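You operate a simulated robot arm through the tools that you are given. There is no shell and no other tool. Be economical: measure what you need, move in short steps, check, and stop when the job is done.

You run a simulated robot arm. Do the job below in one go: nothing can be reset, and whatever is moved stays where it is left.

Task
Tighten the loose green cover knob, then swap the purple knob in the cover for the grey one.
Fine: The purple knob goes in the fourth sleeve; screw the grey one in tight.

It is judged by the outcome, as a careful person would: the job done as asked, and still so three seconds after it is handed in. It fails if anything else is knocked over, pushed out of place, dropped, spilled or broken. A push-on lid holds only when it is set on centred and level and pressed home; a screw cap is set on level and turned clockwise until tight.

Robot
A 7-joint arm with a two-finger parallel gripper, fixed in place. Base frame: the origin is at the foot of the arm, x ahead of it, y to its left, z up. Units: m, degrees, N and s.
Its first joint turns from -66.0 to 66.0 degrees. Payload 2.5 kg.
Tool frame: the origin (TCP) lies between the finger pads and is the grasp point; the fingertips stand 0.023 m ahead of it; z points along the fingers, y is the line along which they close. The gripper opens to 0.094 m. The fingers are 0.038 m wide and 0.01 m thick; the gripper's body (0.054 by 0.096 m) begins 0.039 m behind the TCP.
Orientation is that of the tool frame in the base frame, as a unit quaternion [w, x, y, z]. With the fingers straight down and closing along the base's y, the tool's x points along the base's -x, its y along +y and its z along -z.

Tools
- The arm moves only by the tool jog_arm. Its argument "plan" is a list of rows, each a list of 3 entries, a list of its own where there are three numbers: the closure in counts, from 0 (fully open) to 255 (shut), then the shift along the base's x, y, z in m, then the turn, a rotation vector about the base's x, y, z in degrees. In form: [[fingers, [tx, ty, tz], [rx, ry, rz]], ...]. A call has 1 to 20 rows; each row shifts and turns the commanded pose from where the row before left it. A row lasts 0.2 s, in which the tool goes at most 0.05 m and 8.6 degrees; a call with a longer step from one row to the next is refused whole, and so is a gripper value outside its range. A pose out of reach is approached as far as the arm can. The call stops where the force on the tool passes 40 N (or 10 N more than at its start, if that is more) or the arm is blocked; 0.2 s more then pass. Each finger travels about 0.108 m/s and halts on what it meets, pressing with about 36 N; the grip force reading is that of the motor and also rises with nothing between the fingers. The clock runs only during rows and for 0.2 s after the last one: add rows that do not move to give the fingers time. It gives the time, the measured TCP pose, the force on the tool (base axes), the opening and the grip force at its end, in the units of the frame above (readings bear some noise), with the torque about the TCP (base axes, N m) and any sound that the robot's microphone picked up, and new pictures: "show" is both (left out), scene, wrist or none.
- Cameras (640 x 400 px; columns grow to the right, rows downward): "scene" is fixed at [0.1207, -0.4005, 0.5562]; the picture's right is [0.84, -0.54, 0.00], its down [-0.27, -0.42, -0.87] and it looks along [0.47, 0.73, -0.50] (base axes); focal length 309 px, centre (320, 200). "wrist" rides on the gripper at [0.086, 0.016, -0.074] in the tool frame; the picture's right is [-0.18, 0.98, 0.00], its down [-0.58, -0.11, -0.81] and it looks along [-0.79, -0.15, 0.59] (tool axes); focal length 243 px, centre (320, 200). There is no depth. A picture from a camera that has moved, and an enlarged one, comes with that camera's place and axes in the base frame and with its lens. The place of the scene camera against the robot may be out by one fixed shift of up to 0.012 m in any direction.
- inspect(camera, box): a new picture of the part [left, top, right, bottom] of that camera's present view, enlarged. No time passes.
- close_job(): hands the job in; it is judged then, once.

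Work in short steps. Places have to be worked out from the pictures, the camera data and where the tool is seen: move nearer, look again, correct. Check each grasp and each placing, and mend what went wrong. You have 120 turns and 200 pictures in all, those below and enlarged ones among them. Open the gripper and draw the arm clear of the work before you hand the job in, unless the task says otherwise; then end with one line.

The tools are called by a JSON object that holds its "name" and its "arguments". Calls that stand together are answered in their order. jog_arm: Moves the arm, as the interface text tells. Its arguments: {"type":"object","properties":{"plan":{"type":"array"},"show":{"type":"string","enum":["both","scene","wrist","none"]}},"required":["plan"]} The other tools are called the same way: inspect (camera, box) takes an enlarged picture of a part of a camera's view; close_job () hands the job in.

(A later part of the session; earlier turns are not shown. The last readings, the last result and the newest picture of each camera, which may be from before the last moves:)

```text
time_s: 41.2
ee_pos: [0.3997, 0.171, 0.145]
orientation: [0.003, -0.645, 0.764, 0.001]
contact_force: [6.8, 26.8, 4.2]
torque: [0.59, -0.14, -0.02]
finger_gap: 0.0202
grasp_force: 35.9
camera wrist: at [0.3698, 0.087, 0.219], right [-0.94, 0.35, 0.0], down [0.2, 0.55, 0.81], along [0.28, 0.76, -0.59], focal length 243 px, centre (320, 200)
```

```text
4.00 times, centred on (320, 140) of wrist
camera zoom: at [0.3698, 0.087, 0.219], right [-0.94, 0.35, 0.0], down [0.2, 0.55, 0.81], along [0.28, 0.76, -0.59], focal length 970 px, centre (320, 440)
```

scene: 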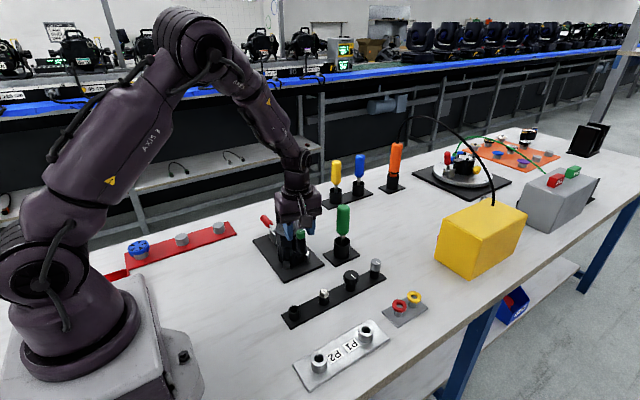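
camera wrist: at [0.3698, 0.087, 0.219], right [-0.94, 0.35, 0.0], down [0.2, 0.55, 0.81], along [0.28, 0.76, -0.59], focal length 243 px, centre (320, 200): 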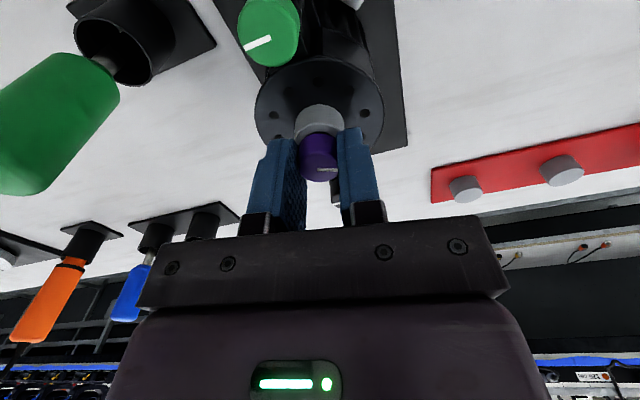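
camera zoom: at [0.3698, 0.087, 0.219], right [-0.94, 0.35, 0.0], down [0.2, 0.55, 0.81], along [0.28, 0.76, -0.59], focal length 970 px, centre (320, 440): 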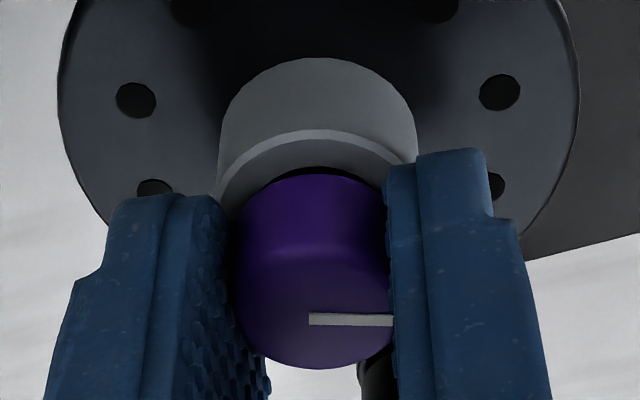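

It is unscrewing well, but the side force shows my centre was about 1.5 mm short in y. I release, rewind and re-centre.

{"name": "jog_arm", "arguments": {"plan": [[146, [0, 0, 0], [0, 0, 0]], [146, [0, 0, 0], [0, 0, 0]]], "show": "none"}}

{"name": "inspect", "arguments": {"camera": "wrist", "box": [240, 90, 400, 190]}}

```text
time_s: 41.8
ee_pos: [0.4002, 0.1668, 0.1451]
orientation: [-0.002, -0.642, 0.766, -0.001]
contact_force: [-0.6, 0.3, 0.2]
torque: [0.03, 0.0, 0.0]
finger_gap: 0.0402
grasp_force: 0.0
```

```text
4.00 times, centred on (320, 140) of wrist
camera zoom: at [0.3694, 0.084, 0.2188], right [-0.94, 0.35, 0.0], down [0.21, 0.56, 0.8], along [0.28, 0.75, -0.59], focal length 970 px, centre (320, 440)
```

zoom: 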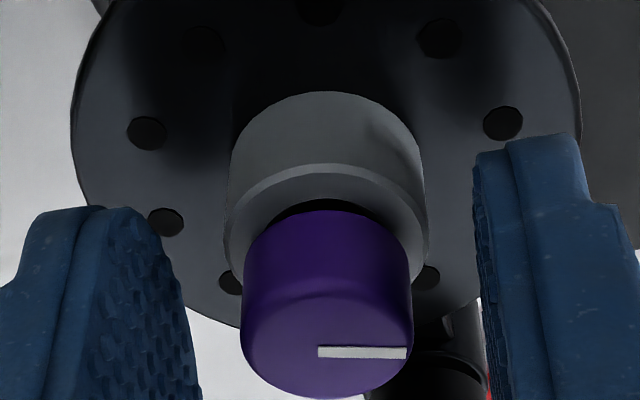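

The knob axis is at about (0.400, 0.1692), with the top near 0.1365. I rewind with that correction and regrip slightly higher.

{"name": "jog_arm", "arguments": {"plan": [[146, [0, 0.002, 0.0015], [0, 0, -8]], [146, [0, 0, 0], [0, 0, -8]], [146, [0, 0, 0], [0, 0, -8]], [146, [0, 0, 0], [0, 0, -8]], [146, [0, 0, 0], [0, 0, -8]], [146, [0, 0, 0], [0, 0, -8]], [146, [0, 0, 0], [0, 0, -8]], [146, [0, 0, 0], [0, 0, -8]], [146, [0, 0, 0], [0, 0, -8]], [146, [0, 0, 0], [0, 0, -8]], [146, [0, 0, 0], [0, 0, -8]], [146, [0, 0, 0], [0, 0, -8]], [146, [0, 0, 0], [0, 0, -8]], [146, [0, 0, 0], [0, 0, -8]], [146, [0, 0, 0], [0, 0, -8]], [146, [0, 0, 0], [0, 0, -8]], [146, [0, 0, 0], [0, 0, -8]], [146, [0, 0, 0], [0, 0, -8]], [146, [0, 0, 0], [0, 0, -8]], [146, [0, 0, 0], [0, 0, -8]]], "show": "none"}}

{"name": "jog_arm", "arguments": {"plan": [[255, [0, 0, 0], [0, 0, 0]], [255, [0, 0, 0], [0, 0, 0]], [255, [0, 0, 0.0001], [0, 0, 8]], [255, [0, 0, 0], [0, 0, 8]], [255, [0, 0, 0.0001], [0, 0, 8]], [255, [0, 0, 0], [0, 0, 8]], [255, [0, 0, 0.0001], [0, 0, 8]], [255, [0, 0, 0], [0, 0, 8]], [255, [0, 0, 0.0001], [0, 0, 8]], [255, [0, 0, 0], [0, 0, 8]], [255, [0, 0, 0.0001], [0, 0, 8]], [255, [0, 0, 0], [0, 0, 8]]], "show": "none"}}

{"name": "jog_arm", "arguments": {"plan": [[255, [0, 0, 0.0001], [0, 0, 8]], [255, [0, 0, 0], [0, 0, 8]], [255, [0, 0, 0.0001], [0, 0, 8]], [255, [0, 0, 0], [0, 0, 8]], [255, [0, 0, 0.0001], [0, 0, 8]], [255, [0, 0, 0], [0, 0, 8]], [255, [0, 0, 0.0001], [0, 0, 8]], [255, [0, 0, 0], [0, 0, 8]], [255, [0, 0, 0.0001], [0, 0, 8]], [255, [0, 0, 0], [0, 0, 8]]], "show": "wrist"}}

```text
time_s: 46.0
ee_pos: [0.3996, 0.1701, 0.1457]
orientation: [0.001, 0.644, 0.765, 0.0]
contact_force: [-0.6, 0.5, -0.6]
torque: [0.01, 0.06, 0.01]
finger_gap: 0.0401
grasp_force: 0.0
```

```text
time_s: 48.6
ee_pos: [0.4002, 0.1697, 0.1473]
orientation: [0.0, 0.0, 1.0, -0.001]
contact_force: [-1.4, -0.2, 2.9]
torque: [0.01, 0.05, -0.01]
finger_gap: 0.0199
grasp_force: 36.1
```

```text
time_s: 50.8
ee_pos: [0.3996, 0.1704, 0.1481]
orientation: [0.001, -0.643, 0.766, 0.0]
contact_force: [-3.4, -1.6, 4.4]
torque: [-0.02, 0.04, -0.03]
finger_gap: 0.02
grasp_force: 36.1
camera wrist: at [0.3699, 0.0869, 0.2218], right [-0.94, 0.35, 0.0], down [0.21, 0.55, 0.81], along [0.28, 0.76, -0.59], focal length 243 px, centre (320, 200)
```

wrist: 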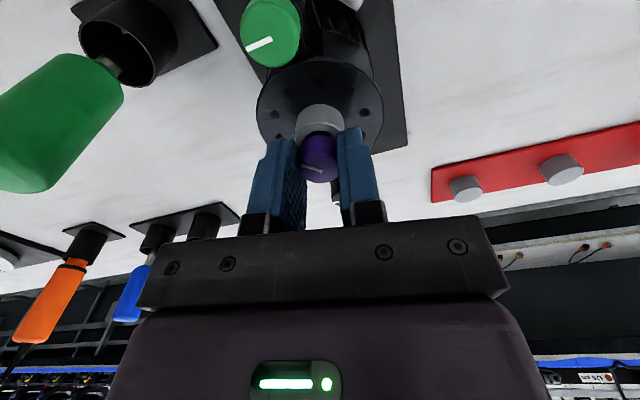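

Now it is centred, and there are small upward forces as it rises. I do another stroke after about 310°.

{"name": "jog_arm", "arguments": {"plan": [[146, [0, 0, 0], [0, 0, 0]], [146, [0, 0, 0.001], [0, 0, -8]], [146, [0, 0, 0], [0, 0, -8]], [146, [0, 0, 0], [0, 0, -8]], [146, [0, 0, 0], [0, 0, -8]], [146, [0, 0, 0], [0, 0, -8]], [146, [0, 0, 0], [0, 0, -8]], [146, [0, 0, 0], [0, 0, -8]], [146, [0, 0, 0], [0, 0, -8]], [146, [0, 0, 0], [0, 0, -8]], [146, [0, 0, 0], [0, 0, -8]], [146, [0, 0, 0], [0, 0, -8]], [146, [0, 0, 0], [0, 0, -8]], [146, [0, 0, 0], [0, 0, -8]], [146, [0, 0, 0], [0, 0, -8]], [146, [0, 0, 0], [0, 0, -8]], [146, [0, 0, 0], [0, 0, -8]], [146, [0, 0, 0], [0, 0, -8]], [146, [0, 0, 0], [0, 0, -8]], [146, [0, 0, 0], [0, 0, -8]]], "show": "none"}}

{"name": "jog_arm", "arguments": {"plan": [[255, [0, 0, 0], [0, 0, 0]], [255, [0, 0, 0], [0, 0, 0]], [255, [0, 0, 0.0001], [0, 0, 8]], [255, [0, 0, 0], [0, 0, 8]], [255, [0, 0, 0.0001], [0, 0, 8]], [255, [0, 0, 0], [0, 0, 8]], [255, [0, 0, 0.0001], [0, 0, 8]], [255, [0, 0, 0], [0, 0, 8]], [255, [0, 0, 0.0001], [0, 0, 8]], [255, [0, 0, 0], [0, 0, 8]], [255, [0, 0, 0.0001], [0, 0, 8]]], "show": "none"}}

{"name": "jog_arm", "arguments": {"plan": [[255, [0, 0, 0.0001], [0, 0, 8]], [255, [0, 0, 0], [0, 0, 8]], [255, [0, 0, 0.0001], [0, 0, 8]], [255, [0, 0, 0], [0, 0, 8]], [255, [0, 0, 0.0001], [0, 0, 8]], [255, [0, 0, 0], [0, 0, 8]], [255, [0, 0, 0.0001], [0, 0, 8]], [255, [0, 0, 0], [0, 0, 8]], [255, [0, 0, 0.0001], [0, 0, 8]], [255, [0, 0, 0], [0, 0, 8]]], "show": "wrist"}}

{"name": "inspect", "arguments": {"camera": "wrist", "box": [240, 90, 400, 190]}}

```text
time_s: 55.0
ee_pos: [0.4, 0.1708, 0.1469]
orientation: [-0.001, 0.589, 0.808, 0.0]
contact_force: [0.1, 0.6, 0.1]
torque: [-0.01, -0.01, 0.02]
finger_gap: 0.04
grasp_force: 0.0
```

```text
time_s: 57.4
ee_pos: [0.4, 0.1702, 0.1476]
orientation: [0.0, 0.0, 1.0, 0.0]
contact_force: [0.3, 0.2, 1.0]
torque: [-0.03, 0.0, -0.24]
finger_gap: 0.0202
grasp_force: 35.6
```

```text
time_s: 59.6
ee_pos: [0.3994, 0.1689, 0.1487]
orientation: [0.0, -0.643, 0.766, 0.0]
contact_force: [-0.2, -0.4, -0.6]
torque: [0.02, 0.03, -0.3]
finger_gap: 0.0201
grasp_force: 35.9
camera wrist: at [0.3698, 0.0869, 0.2236], right [-0.94, 0.35, 0.0], down [0.21, 0.55, 0.81], along [0.28, 0.76, -0.59], focal length 243 px, centre (320, 200)
```

wrist: 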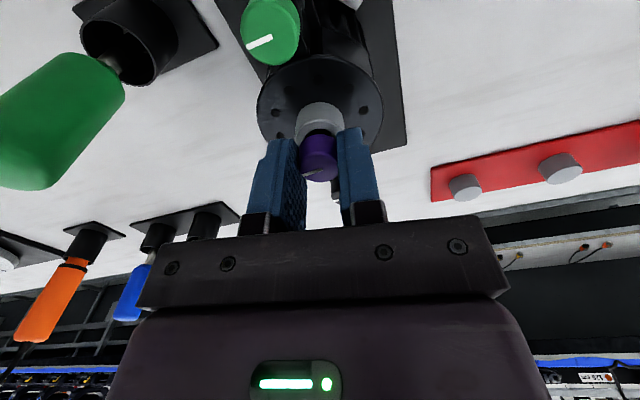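

```text
4.00 times, centred on (320, 140) of wrist
camera zoom: at [0.3698, 0.0869, 0.2236], right [-0.94, 0.35, 0.0], down [0.21, 0.55, 0.81], along [0.28, 0.76, -0.59], focal length 970 px, centre (320, 440)
```

zoom: 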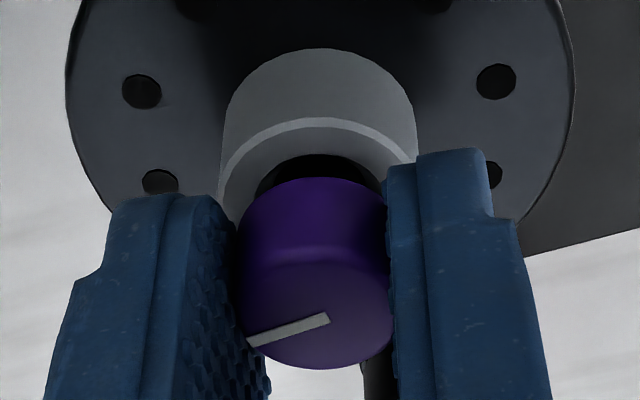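

Torque of -0.3 with no further rise suggests the knob is at the end of its thread. I try lifting gently.

{"name": "jog_arm", "arguments": {"plan": [[255, [0, 0, 0.002], [0, 0, 0]], [255, [0, 0, 0.002], [0, 0, 0]], [255, [0, 0, 0.002], [0, 0, 0]]], "show": "wrist"}}

{"name": "inspect", "arguments": {"camera": "wrist", "box": [240, 90, 400, 190]}}

```text
time_s: 60.4
ee_pos: [0.4015, 0.1707, 0.1546]
orientation: [0.0, -0.643, 0.766, -0.001]
contact_force: [0.4, -0.6, -0.2]
torque: [0.01, -0.01, -0.01]
finger_gap: 0.02
grasp_force: 35.9
camera wrist: at [0.37, 0.0873, 0.2296], right [-0.94, 0.35, 0.0], down [0.21, 0.55, 0.81], along [0.28, 0.75, -0.59], focal length 243 px, centre (320, 200)
```

wrist: 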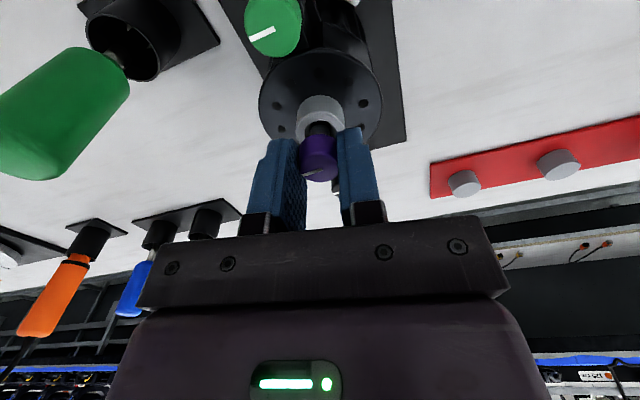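

```text
4.00 times, centred on (320, 140) of wrist
camera zoom: at [0.37, 0.0873, 0.2296], right [-0.94, 0.35, 0.0], down [0.21, 0.55, 0.81], along [0.28, 0.75, -0.59], focal length 970 px, centre (320, 440)
```

zoom: 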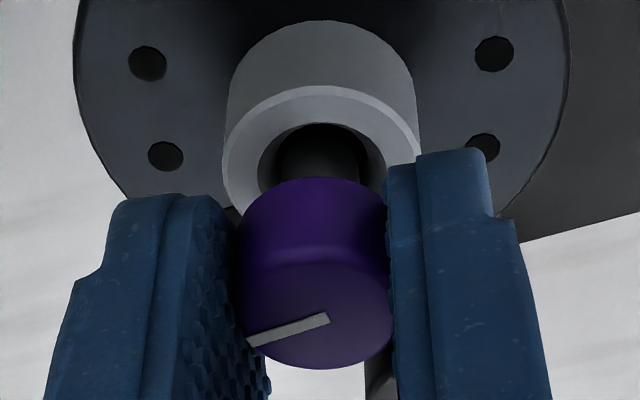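

It lifts freely, with a plug under it. I raise it clear and return to yaw 0.

{"name": "jog_arm", "arguments": {"plan": [[255, [0, 0, 0.025], [0, 0, 0]], [255, [0, 0, 0.03], [0, 0, 0]], [255, [0, 0, 0.01], [0, 0, -8]], [255, [0, 0, 0], [0, 0, -8]], [255, [0, 0, 0], [0, 0, -8]], [255, [0, 0, 0], [0, 0, -8]], [255, [0, 0, 0], [0, 0, -8]], [255, [0, 0, 0], [0, 0, -8]], [255, [0, 0, 0], [0, 0, -8]], [255, [0, 0, 0], [0, 0, -8]], [255, [0, 0, 0], [0, 0, -8]], [255, [0, 0, 0], [0, 0, -8]], [255, [0, 0, 0], [0, 0, 0]]], "show": "both"}}

{"name": "inspect", "arguments": {"camera": "scene", "box": [260, 160, 360, 235]}}

{"name": "inspect", "arguments": {"camera": "scene", "box": [275, 285, 315, 325]}}

```text
time_s: 63.2
ee_pos: [0.4012, 0.1702, 0.2205]
orientation: [0.0, 0.001, 1.0, -0.001]
contact_force: [-0.2, -0.9, 0.6]
torque: [0.01, 0.02, 0.04]
finger_gap: 0.02
grasp_force: 36.0
camera wrist: at [0.3144, 0.1857, 0.2947], right [0.19, 0.98, 0.0], down [0.58, -0.11, 0.81], along [0.79, -0.15, -0.59], focal length 243 px, centre (320, 200)
```

scene: 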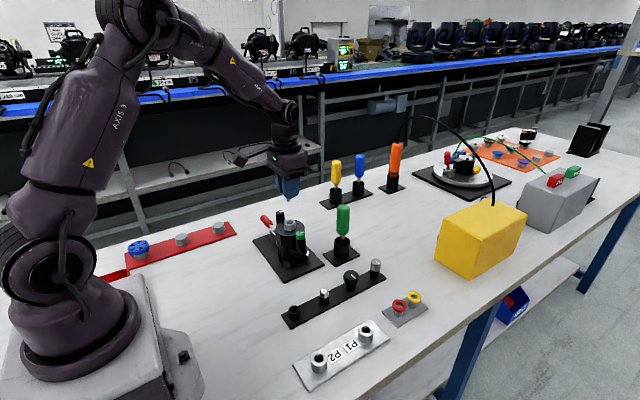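
wrist: 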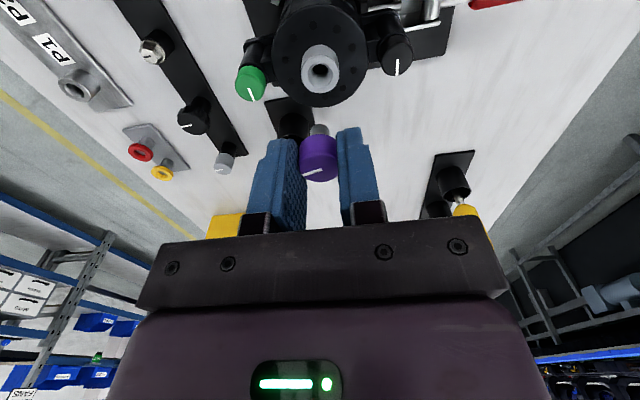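

```text
5.33 times, centred on (310, 198) of scene
camera zoom: at [0.1207, -0.4005, 0.5562], right [0.84, -0.54, 0.0], down [-0.27, -0.42, -0.87], along [0.47, 0.73, -0.5], focal length 1647 px, centre (373, 213)
```

zoom: 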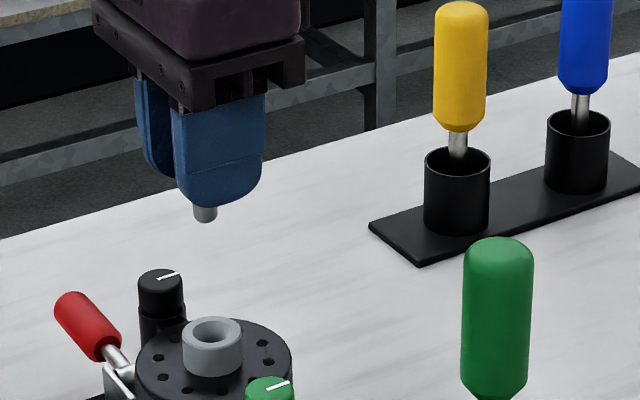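

```text
10.00 times, centred on (295, 305) of scene
camera zoom: at [0.1207, -0.4005, 0.5562], right [0.84, -0.54, 0.0], down [-0.27, -0.42, -0.87], along [0.47, 0.73, -0.5], focal length 3088 px, centre (570, -850)
```

zoom: 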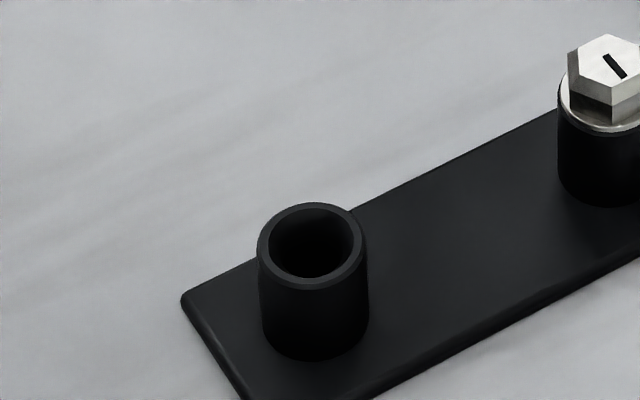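

Purple is out, with a plug showing about 8 mm below the tips. The empty sleeve is roughly at (0.315, 0.0), rim near z≈0.02, so I carry it to a viewpoint just behind.

{"name": "jog_arm", "arguments": {"plan": [[255, [-0.026, -0.034, 0], [0, 0, 0]], [255, [-0.026, -0.034, 0], [0, 0, 0]], [255, [-0.026, -0.034, 0], [0, 0, 0]], [255, [-0.026, -0.034, 0], [0, 0, 0]], [255, [-0.026, -0.034, 0], [0, 0, 0]], [255, [0, 0, -0.04], [0, 0, 0]], [255, [0, 0, -0.04], [0, 0, 0]], [255, [0, 0, 0], [0, 0, 0]]], "show": "both"}}

{"name": "inspect", "arguments": {"camera": "wrist", "box": [220, 60, 420, 185]}}

```text
time_s: 65.0
ee_pos: [0.2708, -0.0007, 0.1392]
orientation: [0.0, -0.001, 1.0, 0.0]
contact_force: [-0.4, 0.0, 0.3]
torque: [-0.03, 0.0, -0.03]
finger_gap: 0.0198
grasp_force: 35.7
camera wrist: at [0.1842, 0.0154, 0.2143], right [0.18, 0.98, 0.0], down [0.58, -0.11, 0.81], along [0.79, -0.15, -0.59], focal length 243 px, centre (320, 200)
```

scene: 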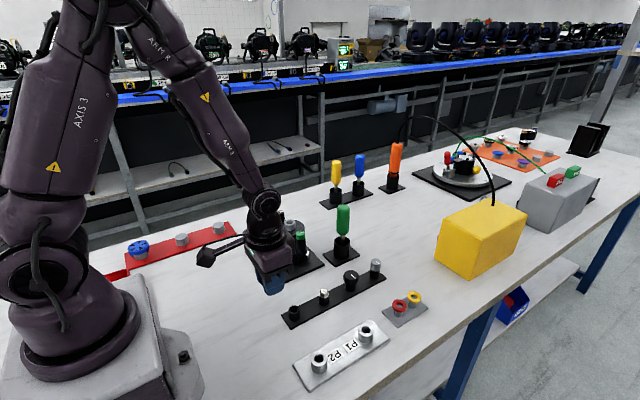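
wrist: 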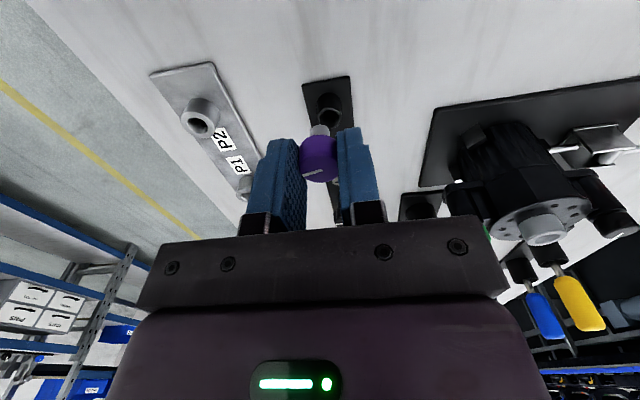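

```text
3.20 times, centred on (320, 122) of wrist
camera zoom: at [0.1842, 0.0154, 0.2143], right [0.18, 0.98, 0.0], down [0.58, -0.11, 0.81], along [0.79, -0.15, -0.59], focal length 776 px, centre (320, 448)
```

zoom: 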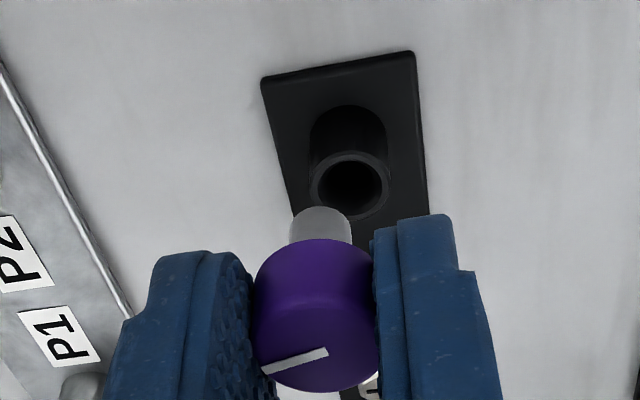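

The sleeve rim is at about (0.3146, -0.001, 0.027). I move above it, leaving the plug some clearance, and compare plug and rim in both views.

{"name": "jog_arm", "arguments": {"plan": [[255, [0.022, 0, -0.02], [0, 0, 0]], [255, [0.022, 0, -0.025], [0, 0, 0]], [255, [0, 0, -0.009], [0, 0, 0]], [255, [0, 0, 0], [0, 0, 0]]], "show": "wrist"}}

{"name": "inspect", "arguments": {"camera": "wrist", "box": [260, 70, 380, 190]}}

{"name": "inspect", "arguments": {"camera": "scene", "box": [265, 270, 325, 330]}}

```text
time_s: 66.0
ee_pos: [0.3148, -0.0003, 0.0866]
orientation: [-0.001, 0.0, 1.0, 0.0]
contact_force: [0.2, 0.6, -0.1]
torque: [-0.01, 0.01, 0.01]
finger_gap: 0.0201
grasp_force: 36.4
camera wrist: at [0.2284, 0.0154, 0.1602], right [0.18, 0.98, 0.0], down [0.58, -0.11, 0.81], along [0.79, -0.15, -0.59], focal length 243 px, centre (320, 200)
```

wrist: 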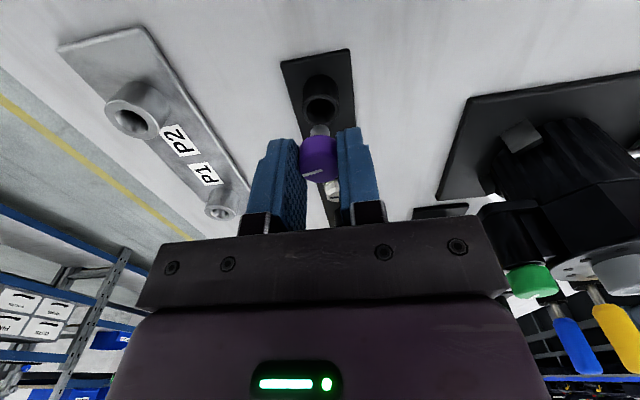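

```text
3.33 times, centred on (320, 130) of wrist
camera zoom: at [0.2284, 0.0154, 0.1602], right [0.18, 0.98, 0.0], down [0.58, -0.11, 0.81], along [0.79, -0.15, -0.59], focal length 809 px, centre (320, 433)
```

zoom: 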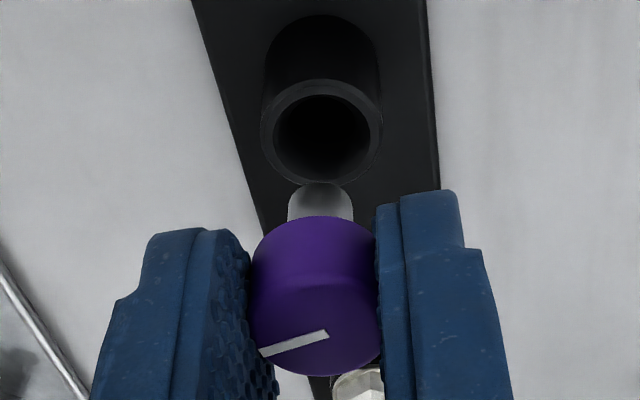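

```text
6.67 times, centred on (295, 300) of scene
camera zoom: at [0.1207, -0.4005, 0.5562], right [0.84, -0.54, 0.0], down [-0.27, -0.42, -0.87], along [0.47, 0.73, -0.5], focal length 2058 px, centre (487, -467)
```

zoom: 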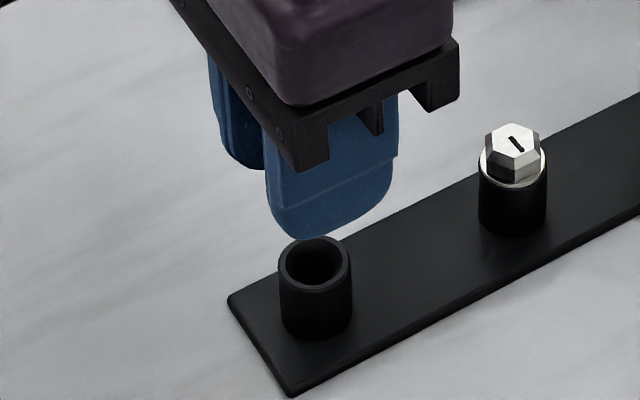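

Rim and plug are both at about (0.3146, -0.001), with the rim at z≈0.027 and the plug bottom at ≈0.047. I lower it gently into the sleeve.

{"name": "jog_arm", "arguments": {"plan": [[255, [0, 0, -0.01], [0, 0, 0]], [255, [0, 0, -0.008], [0, 0, 0]], [255, [0, 0, -0.006], [0, 0, 0]], [255, [0, 0, -0.004], [0, 0, 0]]], "show": "wrist"}}

{"name": "inspect", "arguments": {"camera": "wrist", "box": [260, 70, 380, 190]}}

{"name": "inspect", "arguments": {"camera": "scene", "box": [265, 270, 325, 330]}}

```text
time_s: 67.0
ee_pos: [0.3148, 0.0012, 0.057]
orientation: [0.0, 0.0, 1.0, 0.0]
contact_force: [0.5, -0.2, 0.2]
torque: [0.0, 0.0, 0.01]
finger_gap: 0.0199
grasp_force: 36.9
camera wrist: at [0.2282, 0.0157, 0.1323], right [0.18, 0.98, 0.0], down [0.58, -0.11, 0.81], along [0.79, -0.15, -0.59], focal length 243 px, centre (320, 200)
```

wrist: 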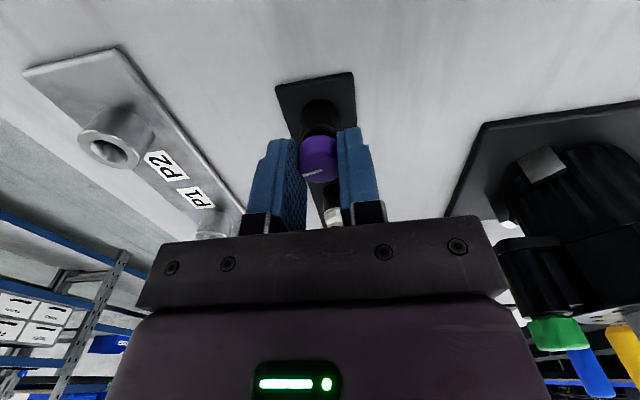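

```text
3.33 times, centred on (320, 130) of wrist
camera zoom: at [0.2282, 0.0157, 0.1323], right [0.18, 0.98, 0.0], down [0.58, -0.11, 0.81], along [0.79, -0.15, -0.59], focal length 809 px, centre (320, 433)
```

zoom: 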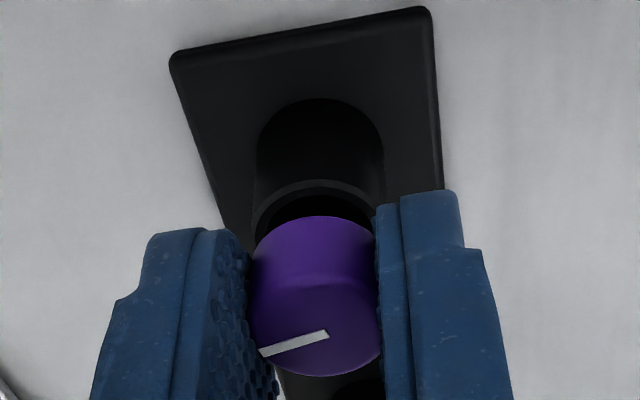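

```text
6.67 times, centred on (295, 300) of scene
camera zoom: at [0.1207, -0.4005, 0.5562], right [0.84, -0.54, 0.0], down [-0.27, -0.42, -0.87], along [0.47, 0.73, -0.5], focal length 2058 px, centre (487, -467)
```

zoom: 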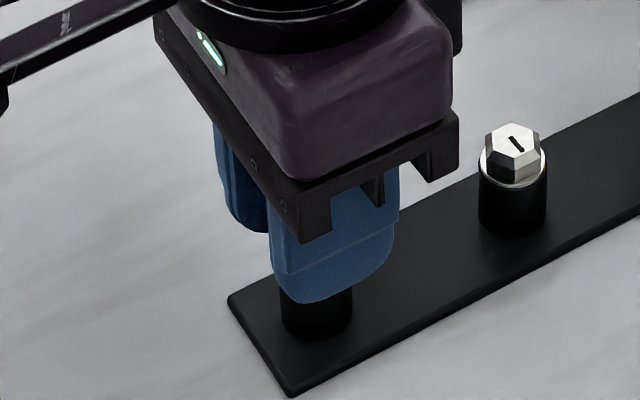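

The plug has entered the sleeve without contact. I lower in 1.5 mm steps until it seats.

{"name": "jog_arm", "arguments": {"plan": [[255, [0, 0, -0.0015], [0, 0, 0]], [255, [0, 0, -0.0015], [0, 0, 0]], [255, [0, 0, -0.0015], [0, 0, 0]]], "show": "wrist"}}

{"name": "inspect", "arguments": {"camera": "wrist", "box": [260, 70, 380, 190]}}

```text
time_s: 67.8
ee_pos: [0.3142, 0.001, 0.0533]
orientation: [0.0, 0.0, 1.0, 0.001]
contact_force: [0.5, -1.4, -0.5]
torque: [0.03, 0.0, 0.01]
finger_gap: 0.0199
grasp_force: 36.0
camera wrist: at [0.2287, 0.0157, 0.1282], right [0.18, 0.98, 0.0], down [0.58, -0.11, 0.81], along [0.79, -0.15, -0.59], focal length 243 px, centre (320, 200)
```

wrist: 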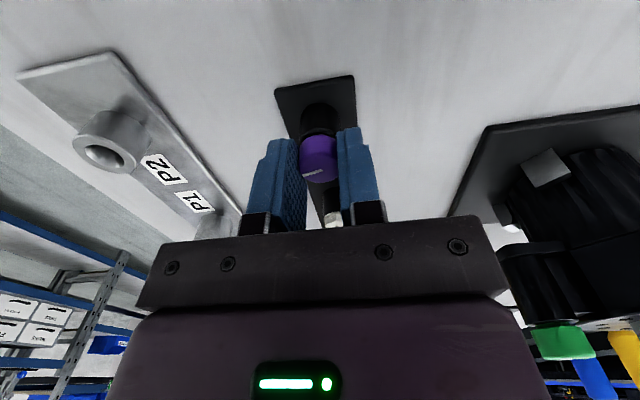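

```text
3.33 times, centred on (320, 130) of wrist
camera zoom: at [0.2287, 0.0157, 0.1282], right [0.18, 0.98, 0.0], down [0.58, -0.11, 0.81], along [0.79, -0.15, -0.59], focal length 809 px, centre (320, 433)
```

zoom: 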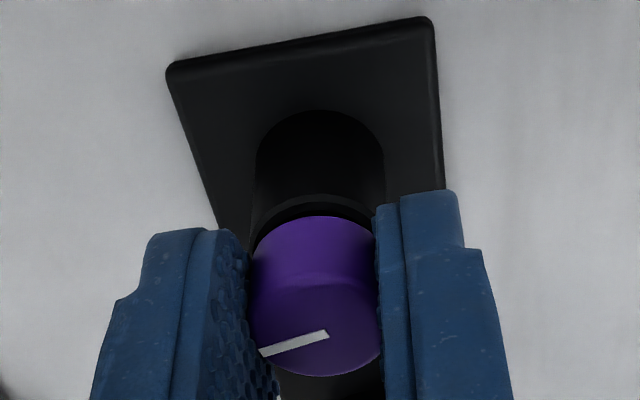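

Nearly seated. I go down another 2 mm and then release.

{"name": "jog_arm", "arguments": {"plan": [[255, [0, 0, -0.001], [0, 0, 0]], [255, [0, 0, -0.001], [0, 0, 0]], [255, [0, 0, 0], [0, 0, 0]]], "show": "none"}}

```text
time_s: 68.6
ee_pos: [0.3147, 0.0003, 0.0526]
orientation: [0.0, 0.0, 1.0, 0.0]
contact_force: [-7.7, 0.1, 32.0]
torque: [0.0, 0.19, -0.02]
finger_gap: 0.02
grasp_force: 36.2
```

There is firm contact at z=0.0526, so it is seated on the rim. I ease up slightly and open.

{"name": "jog_arm", "arguments": {"plan": [[255, [0, 0, 0.0015], [0, 0, 0]], [146, [0, 0, 0], [0, 0, 0]], [146, [0, 0, 0], [0, 0, 0]], [146, [0, 0, 0.02], [0, 0, 0]], [146, [0, 0, 0.02], [0, 0, 0]], [146, [0, 0, 0.02], [0, 0, 0]], [146, [0, 0, 0], [0, 0, 0]]], "show": "wrist"}}

{"name": "inspect", "arguments": {"camera": "wrist", "box": [240, 30, 400, 150]}}

{"name": "inspect", "arguments": {"camera": "scene", "box": [265, 270, 325, 330]}}

```text
time_s: 70.2
ee_pos: [0.3133, -0.0001, 0.1136]
orientation: [0.0, 0.001, 1.0, 0.0]
contact_force: [0.9, -0.2, 1.3]
torque: [0.0, 0.03, 0.03]
finger_gap: 0.0399
grasp_force: 0.1
camera wrist: at [0.2275, 0.0153, 0.1875], right [0.18, 0.98, 0.0], down [0.58, -0.11, 0.81], along [0.79, -0.15, -0.59], focal length 243 px, centre (320, 200)
```

wrist: 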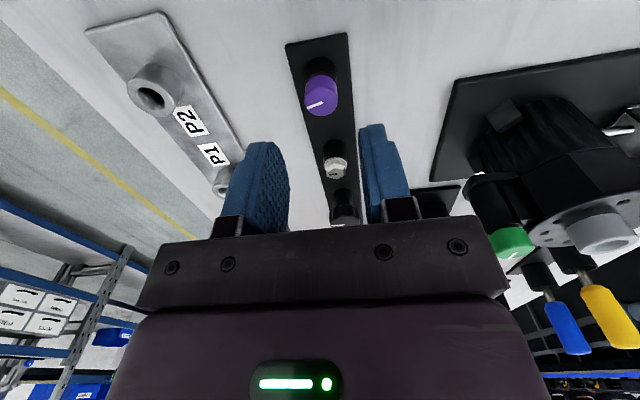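

```text
3.33 times, centred on (320, 90) of wrist
camera zoom: at [0.2275, 0.0153, 0.1875], right [0.18, 0.98, 0.0], down [0.58, -0.11, 0.81], along [0.79, -0.15, -0.59], focal length 809 px, centre (320, 567)
```

zoom: 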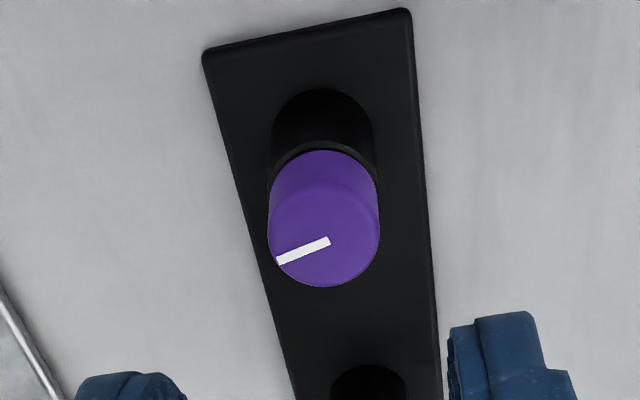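

```text
6.67 times, centred on (295, 300) of scene
camera zoom: at [0.1207, -0.4005, 0.5562], right [0.84, -0.54, 0.0], down [-0.27, -0.42, -0.87], along [0.47, 0.73, -0.5], focal length 2058 px, centre (487, -467)
```

zoom: 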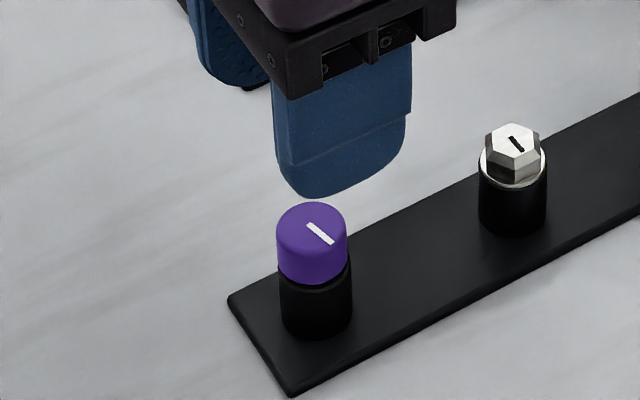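

Purple is seated upright in the empty (fourth) sleeve. Next I move along the row towards the grey knob, expected near (0.54, 0.0).

{"name": "jog_arm", "arguments": {"plan": [[146, [0.036, 0, 0.006], [0, 0, 0]], [146, [0.036, 0, 0], [0, 0, 0]], [146, [0.036, 0, 0], [0, 0, 0]], [146, [0.036, 0, 0], [0, 0, 0]], [146, [0.036, 0, 0], [0, 0, 0]], [146, [0, 0, 0], [0, 0, 0]]], "show": "wrist"}}

{"name": "inspect", "arguments": {"camera": "wrist", "box": [240, 40, 400, 160]}}

{"name": "inspect", "arguments": {"camera": "scene", "box": [340, 240, 420, 300]}}

```text
time_s: 71.6
ee_pos: [0.4938, -0.0001, 0.1193]
orientation: [0.0, 0.0, 1.0, 0.0]
contact_force: [-0.1, 0.1, -0.2]
torque: [0.02, 0.0, -0.02]
finger_gap: 0.0404
grasp_force: 0.0
camera wrist: at [0.4084, 0.0165, 0.1939], right [0.18, 0.98, 0.0], down [0.58, -0.11, 0.81], along [0.79, -0.15, -0.59], focal length 243 px, centre (320, 200)
```

wrist: 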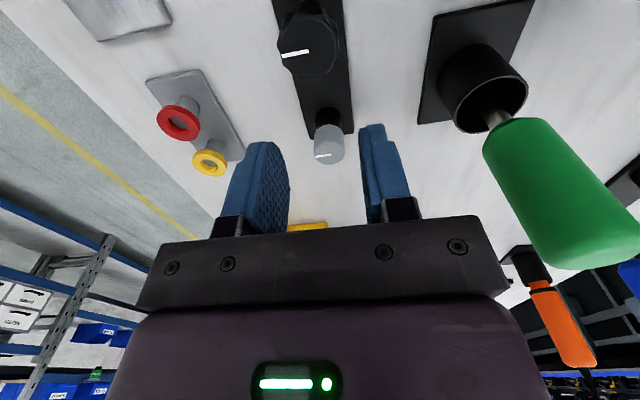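

```text
3.33 times, centred on (320, 100) of wrist
camera zoom: at [0.4084, 0.0165, 0.1939], right [0.18, 0.98, 0.0], down [0.58, -0.11, 0.81], along [0.79, -0.15, -0.59], focal length 809 px, centre (320, 533)
```

zoom: 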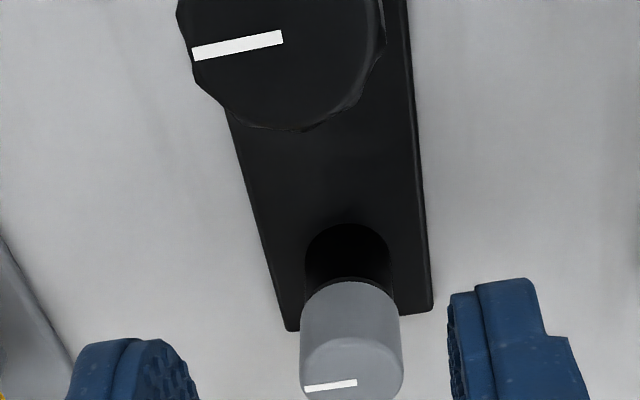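

```text
6.67 times, centred on (380, 270) of scene
camera zoom: at [0.1207, -0.4005, 0.5562], right [0.84, -0.54, 0.0], down [-0.27, -0.42, -0.87], along [0.47, 0.73, -0.5], focal length 2058 px, centre (-80, -267)
```

zoom: 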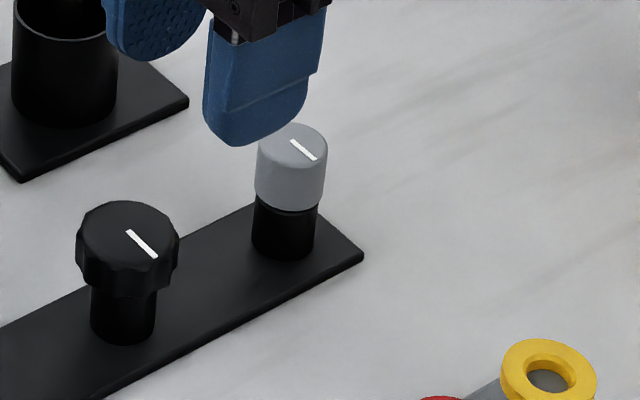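

Grey is at about (0.54, 0.0), with its top somewhere in 0.045–0.057. A second closer view will pin down the depth.

{"name": "jog_arm", "arguments": {"plan": [[146, [0.015, 0, -0.012], [0, 0, 0]], [146, [0.0, 0, -0.013], [0, 0, 0]], [146, [0, 0, 0], [0, 0, 0]]], "show": "wrist"}}

{"name": "inspect", "arguments": {"camera": "wrist", "box": [240, 90, 400, 210]}}

```text
time_s: 72.4
ee_pos: [0.5094, -0.0004, 0.0932]
orientation: [0.0, 0.0, 1.0, 0.0]
contact_force: [0.0, -0.1, 0.0]
torque: [0.0, 0.03, -0.01]
finger_gap: 0.04
grasp_force: 0.1
camera wrist: at [0.423, 0.0158, 0.1688], right [0.18, 0.98, 0.0], down [0.58, -0.11, 0.81], along [0.79, -0.15, -0.59], focal length 243 px, centre (320, 200)
```

wrist: 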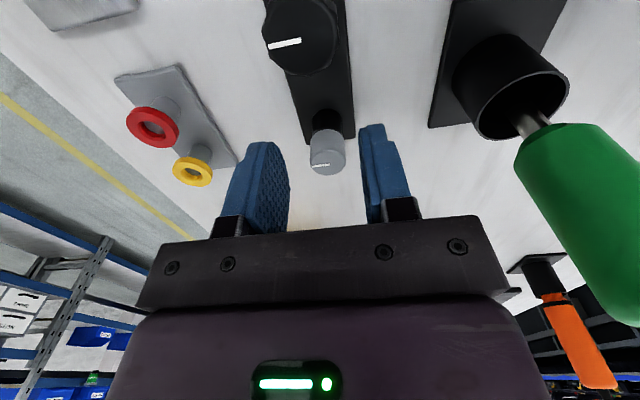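

```text
3.33 times, centred on (320, 150) of wrist
camera zoom: at [0.423, 0.0158, 0.1688], right [0.18, 0.98, 0.0], down [0.58, -0.11, 0.81], along [0.79, -0.15, -0.59], focal length 809 px, centre (320, 367)
```

zoom: 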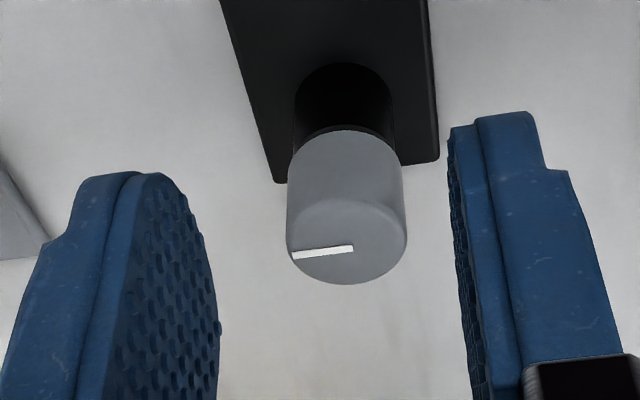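

Grey is taller, at about (0.537, 0.0) with its top near 0.053. I rise, go above it and turn to +80° to fix x from the side view.

{"name": "jog_arm", "arguments": {"plan": [[146, [0.01, 0, 0.02], [0, 0, 8]], [146, [0.018, 0, 0], [0, 0, 8]], [146, [0, 0, 0], [0, 0, 8]], [146, [0, 0, 0], [0, 0, 8]], [146, [0, 0, 0], [0, 0, 8]], [146, [0, 0, 0], [0, 0, 8]], [146, [0, 0, 0], [0, 0, 8]], [146, [0, 0, 0], [0, 0, 8]], [146, [0, 0, 0], [0, 0, 8]], [146, [0, 0, 0], [0, 0, 8]], [146, [0, 0, 0], [0, 0, 0]]], "show": "wrist"}}

{"name": "inspect", "arguments": {"camera": "wrist", "box": [240, 60, 400, 180]}}

```text
time_s: 74.8
ee_pos: [0.5391, 0.0008, 0.1133]
orientation: [0.001, -0.643, 0.765, 0.0]
contact_force: [0.3, -1.2, -0.6]
torque: [-0.01, -0.04, -0.02]
finger_gap: 0.0401
grasp_force: 0.1
camera wrist: at [0.507, -0.0827, 0.1885], right [-0.94, 0.35, 0.0], down [0.21, 0.55, 0.81], along [0.28, 0.76, -0.59], focal length 243 px, centre (320, 200)
```

wrist: 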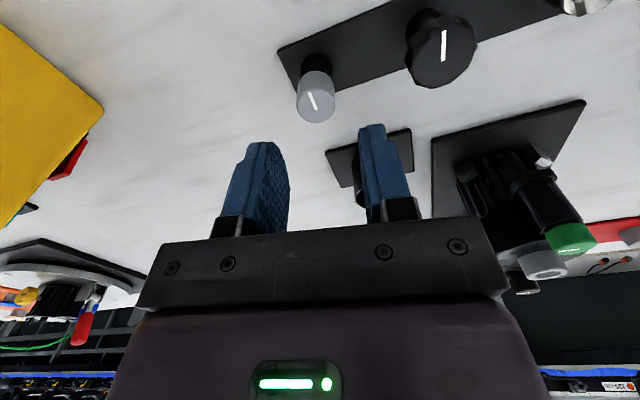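

```text
3.33 times, centred on (320, 120) of wrist
camera zoom: at [0.507, -0.0827, 0.1885], right [-0.94, 0.35, 0.0], down [0.21, 0.55, 0.81], along [0.28, 0.76, -0.59], focal length 809 px, centre (320, 467)
```

zoom: 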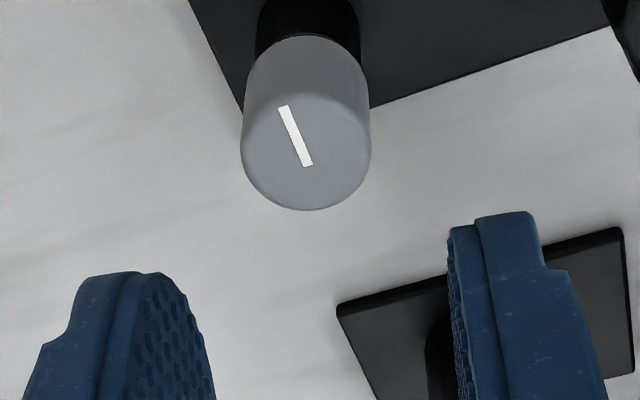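

The grey knob resolves to (0.539, -0.001), top 0.051. I descend so the tips are at about 0.033 and check before closing.

{"name": "jog_arm", "arguments": {"plan": [[146, [0, -0.0013, -0.025], [0, 0, 0]], [146, [0, 0, -0.02], [0, 0, 0]], [146, [0, 0, -0.012], [0, 0, 0]], [146, [0, 0, 0], [0, 0, 0]]], "show": "wrist"}}

{"name": "inspect", "arguments": {"camera": "wrist", "box": [240, 90, 400, 210]}}

{"name": "inspect", "arguments": {"camera": "scene", "box": [340, 240, 420, 300]}}

```text
time_s: 75.8
ee_pos: [0.5371, -0.0012, 0.0558]
orientation: [0.0, -0.643, 0.766, 0.0]
contact_force: [0.6, 0.5, -0.3]
torque: [0.01, -0.02, 0.0]
finger_gap: 0.0401
grasp_force: 0.0
camera wrist: at [0.5069, -0.0841, 0.1315], right [-0.94, 0.35, 0.0], down [0.21, 0.55, 0.81], along [0.28, 0.75, -0.59], focal length 243 px, centre (320, 200)
```

wrist: 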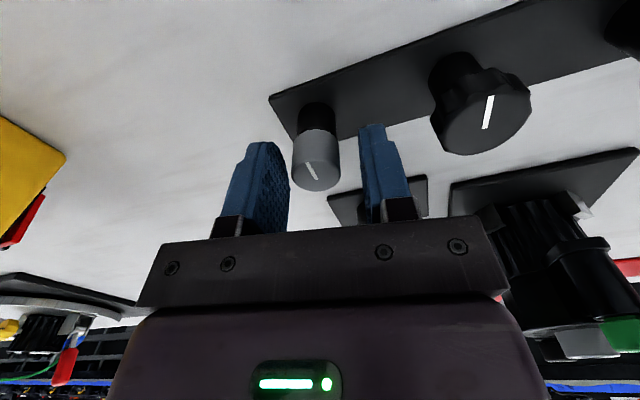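

```text
3.33 times, centred on (320, 150) of wrist
camera zoom: at [0.5069, -0.0841, 0.1315], right [-0.94, 0.35, 0.0], down [0.21, 0.55, 0.81], along [0.28, 0.75, -0.59], focal length 809 px, centre (320, 367)
```

zoom: 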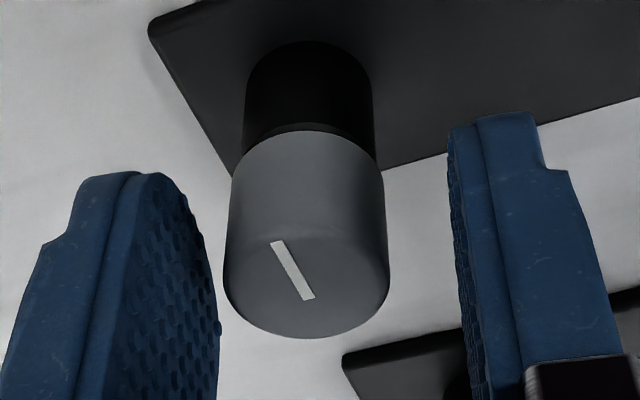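

```text
6.67 times, centred on (380, 270) of scene
camera zoom: at [0.1207, -0.4005, 0.5562], right [0.84, -0.54, 0.0], down [-0.27, -0.42, -0.87], along [0.47, 0.73, -0.5], focal length 2058 px, centre (-80, -267)
```

zoom: 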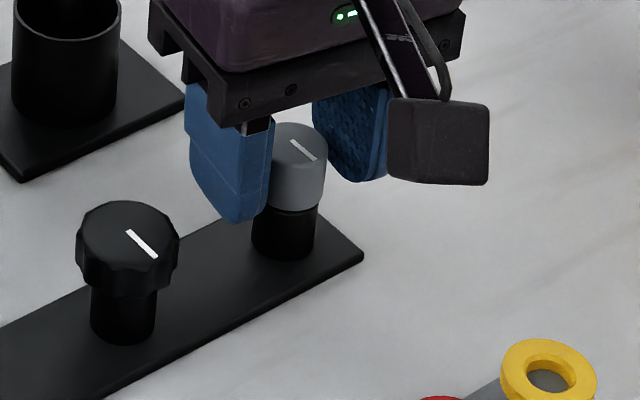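

The knob sits about 2 mm to +x of the finger centre. I shift, then close.

{"name": "jog_arm", "arguments": {"plan": [[146, [0.0018, -0.0005, 0], [0, 0, 0]], [146, [0, 0, 0], [0, 0, 0]], [255, [0, 0, 0], [0, 0, 0]], [255, [0, 0, 0], [0, 0, 0]]], "show": "wrist"}}

{"name": "inspect", "arguments": {"camera": "wrist", "box": [240, 90, 400, 210]}}

```text
time_s: 76.8
ee_pos: [0.5388, -0.0013, 0.0584]
orientation: [0.0, -0.643, 0.766, 0.0]
contact_force: [-1.6, -1.1, 7.3]
torque: [0.0, 0.08, 0.01]
finger_gap: 0.022
grasp_force: 35.5
camera wrist: at [0.5086, -0.0848, 0.1321], right [-0.94, 0.35, 0.0], down [0.21, 0.55, 0.81], along [0.28, 0.75, -0.59], focal length 243 px, centre (320, 200)
```

wrist: 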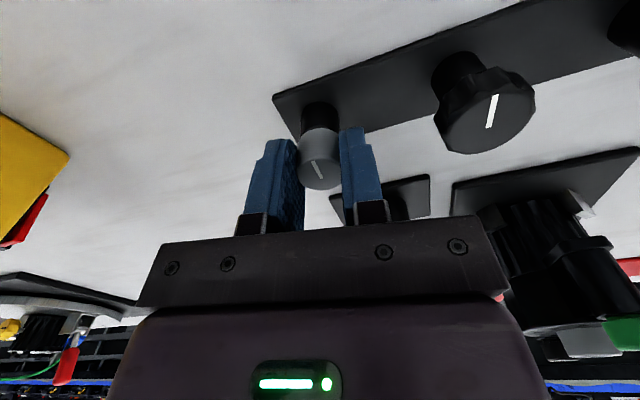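

```text
3.33 times, centred on (320, 150) of wrist
camera zoom: at [0.5086, -0.0848, 0.1321], right [-0.94, 0.35, 0.0], down [0.21, 0.55, 0.81], along [0.28, 0.75, -0.59], focal length 809 px, centre (320, 367)
```

zoom: 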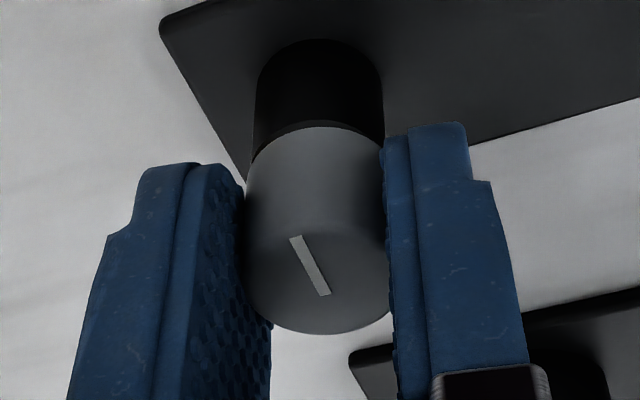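

Gripped at 22 mm. I lift straight up and check the plug.

{"name": "jog_arm", "arguments": {"plan": [[255, [0, 0, 0.004], [0, 0, 0]], [255, [0, 0, 0.008], [0, 0, 0]], [255, [0, 0, 0.02], [0, 0, 0]], [255, [0, 0, 0.04], [0, 0, 0]], [255, [0, 0, 0.04], [0, 0, 0]], [255, [0, 0, 0.04], [0, 0, 0]], [255, [0, 0, 0], [0, 0, 0]]], "show": "both"}}

{"name": "inspect", "arguments": {"camera": "scene", "box": [320, 190, 440, 280]}}

{"name": "inspect", "arguments": {"camera": "wrist", "box": [260, 90, 380, 190]}}

```text
time_s: 78.4
ee_pos: [0.5387, -0.0013, 0.2092]
orientation: [-0.001, -0.643, 0.766, 0.0]
contact_force: [-0.2, 0.5, 0.2]
torque: [0.01, 0.02, 0.01]
finger_gap: 0.0224
grasp_force: 36.3
camera wrist: at [0.5089, -0.0844, 0.284], right [-0.94, 0.35, 0.0], down [0.21, 0.55, 0.81], along [0.28, 0.75, -0.59], focal length 243 px, centre (320, 200)
```

scene: 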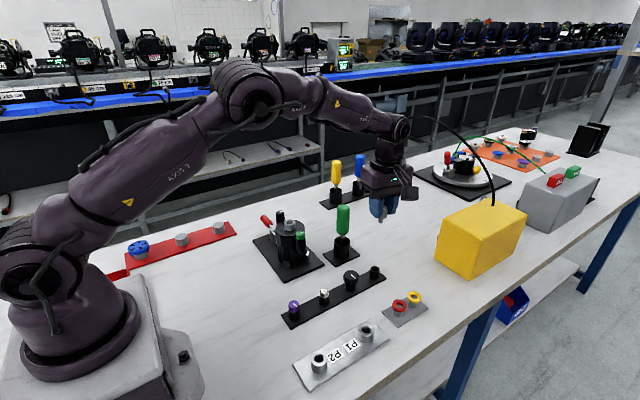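
wrist: 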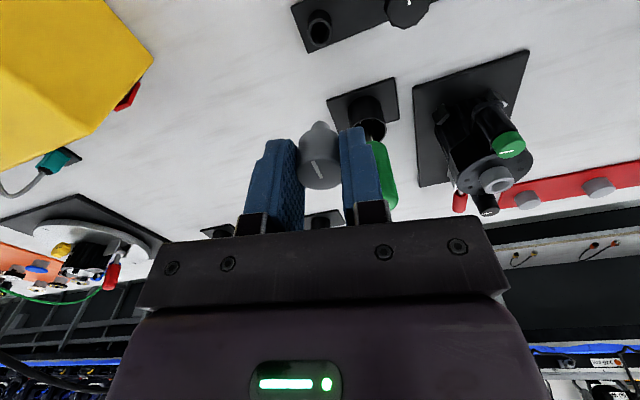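

```text
4.44 times, centred on (380, 235) of scene
camera zoom: at [0.1207, -0.4005, 0.5562], right [0.84, -0.54, 0.0], down [-0.27, -0.42, -0.87], along [0.47, 0.73, -0.5], focal length 1372 px, centre (53, 44)
```

zoom: 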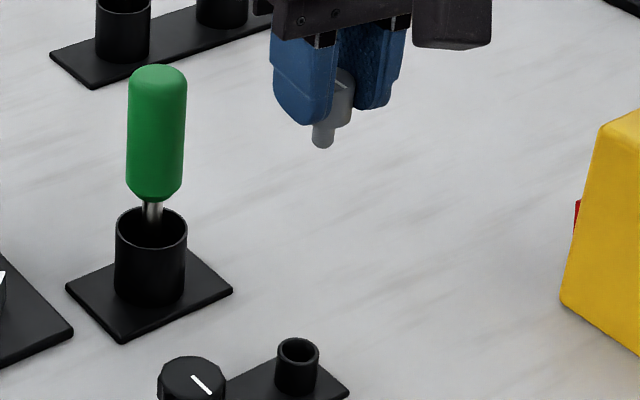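

```text
4.00 times, centred on (320, 140) of wrist
camera zoom: at [0.5089, -0.0844, 0.284], right [-0.94, 0.35, 0.0], down [0.21, 0.55, 0.81], along [0.28, 0.75, -0.59], focal length 970 px, centre (320, 440)
```

zoom: 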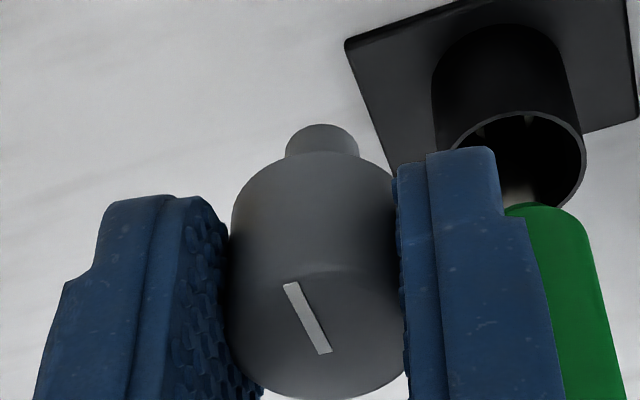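

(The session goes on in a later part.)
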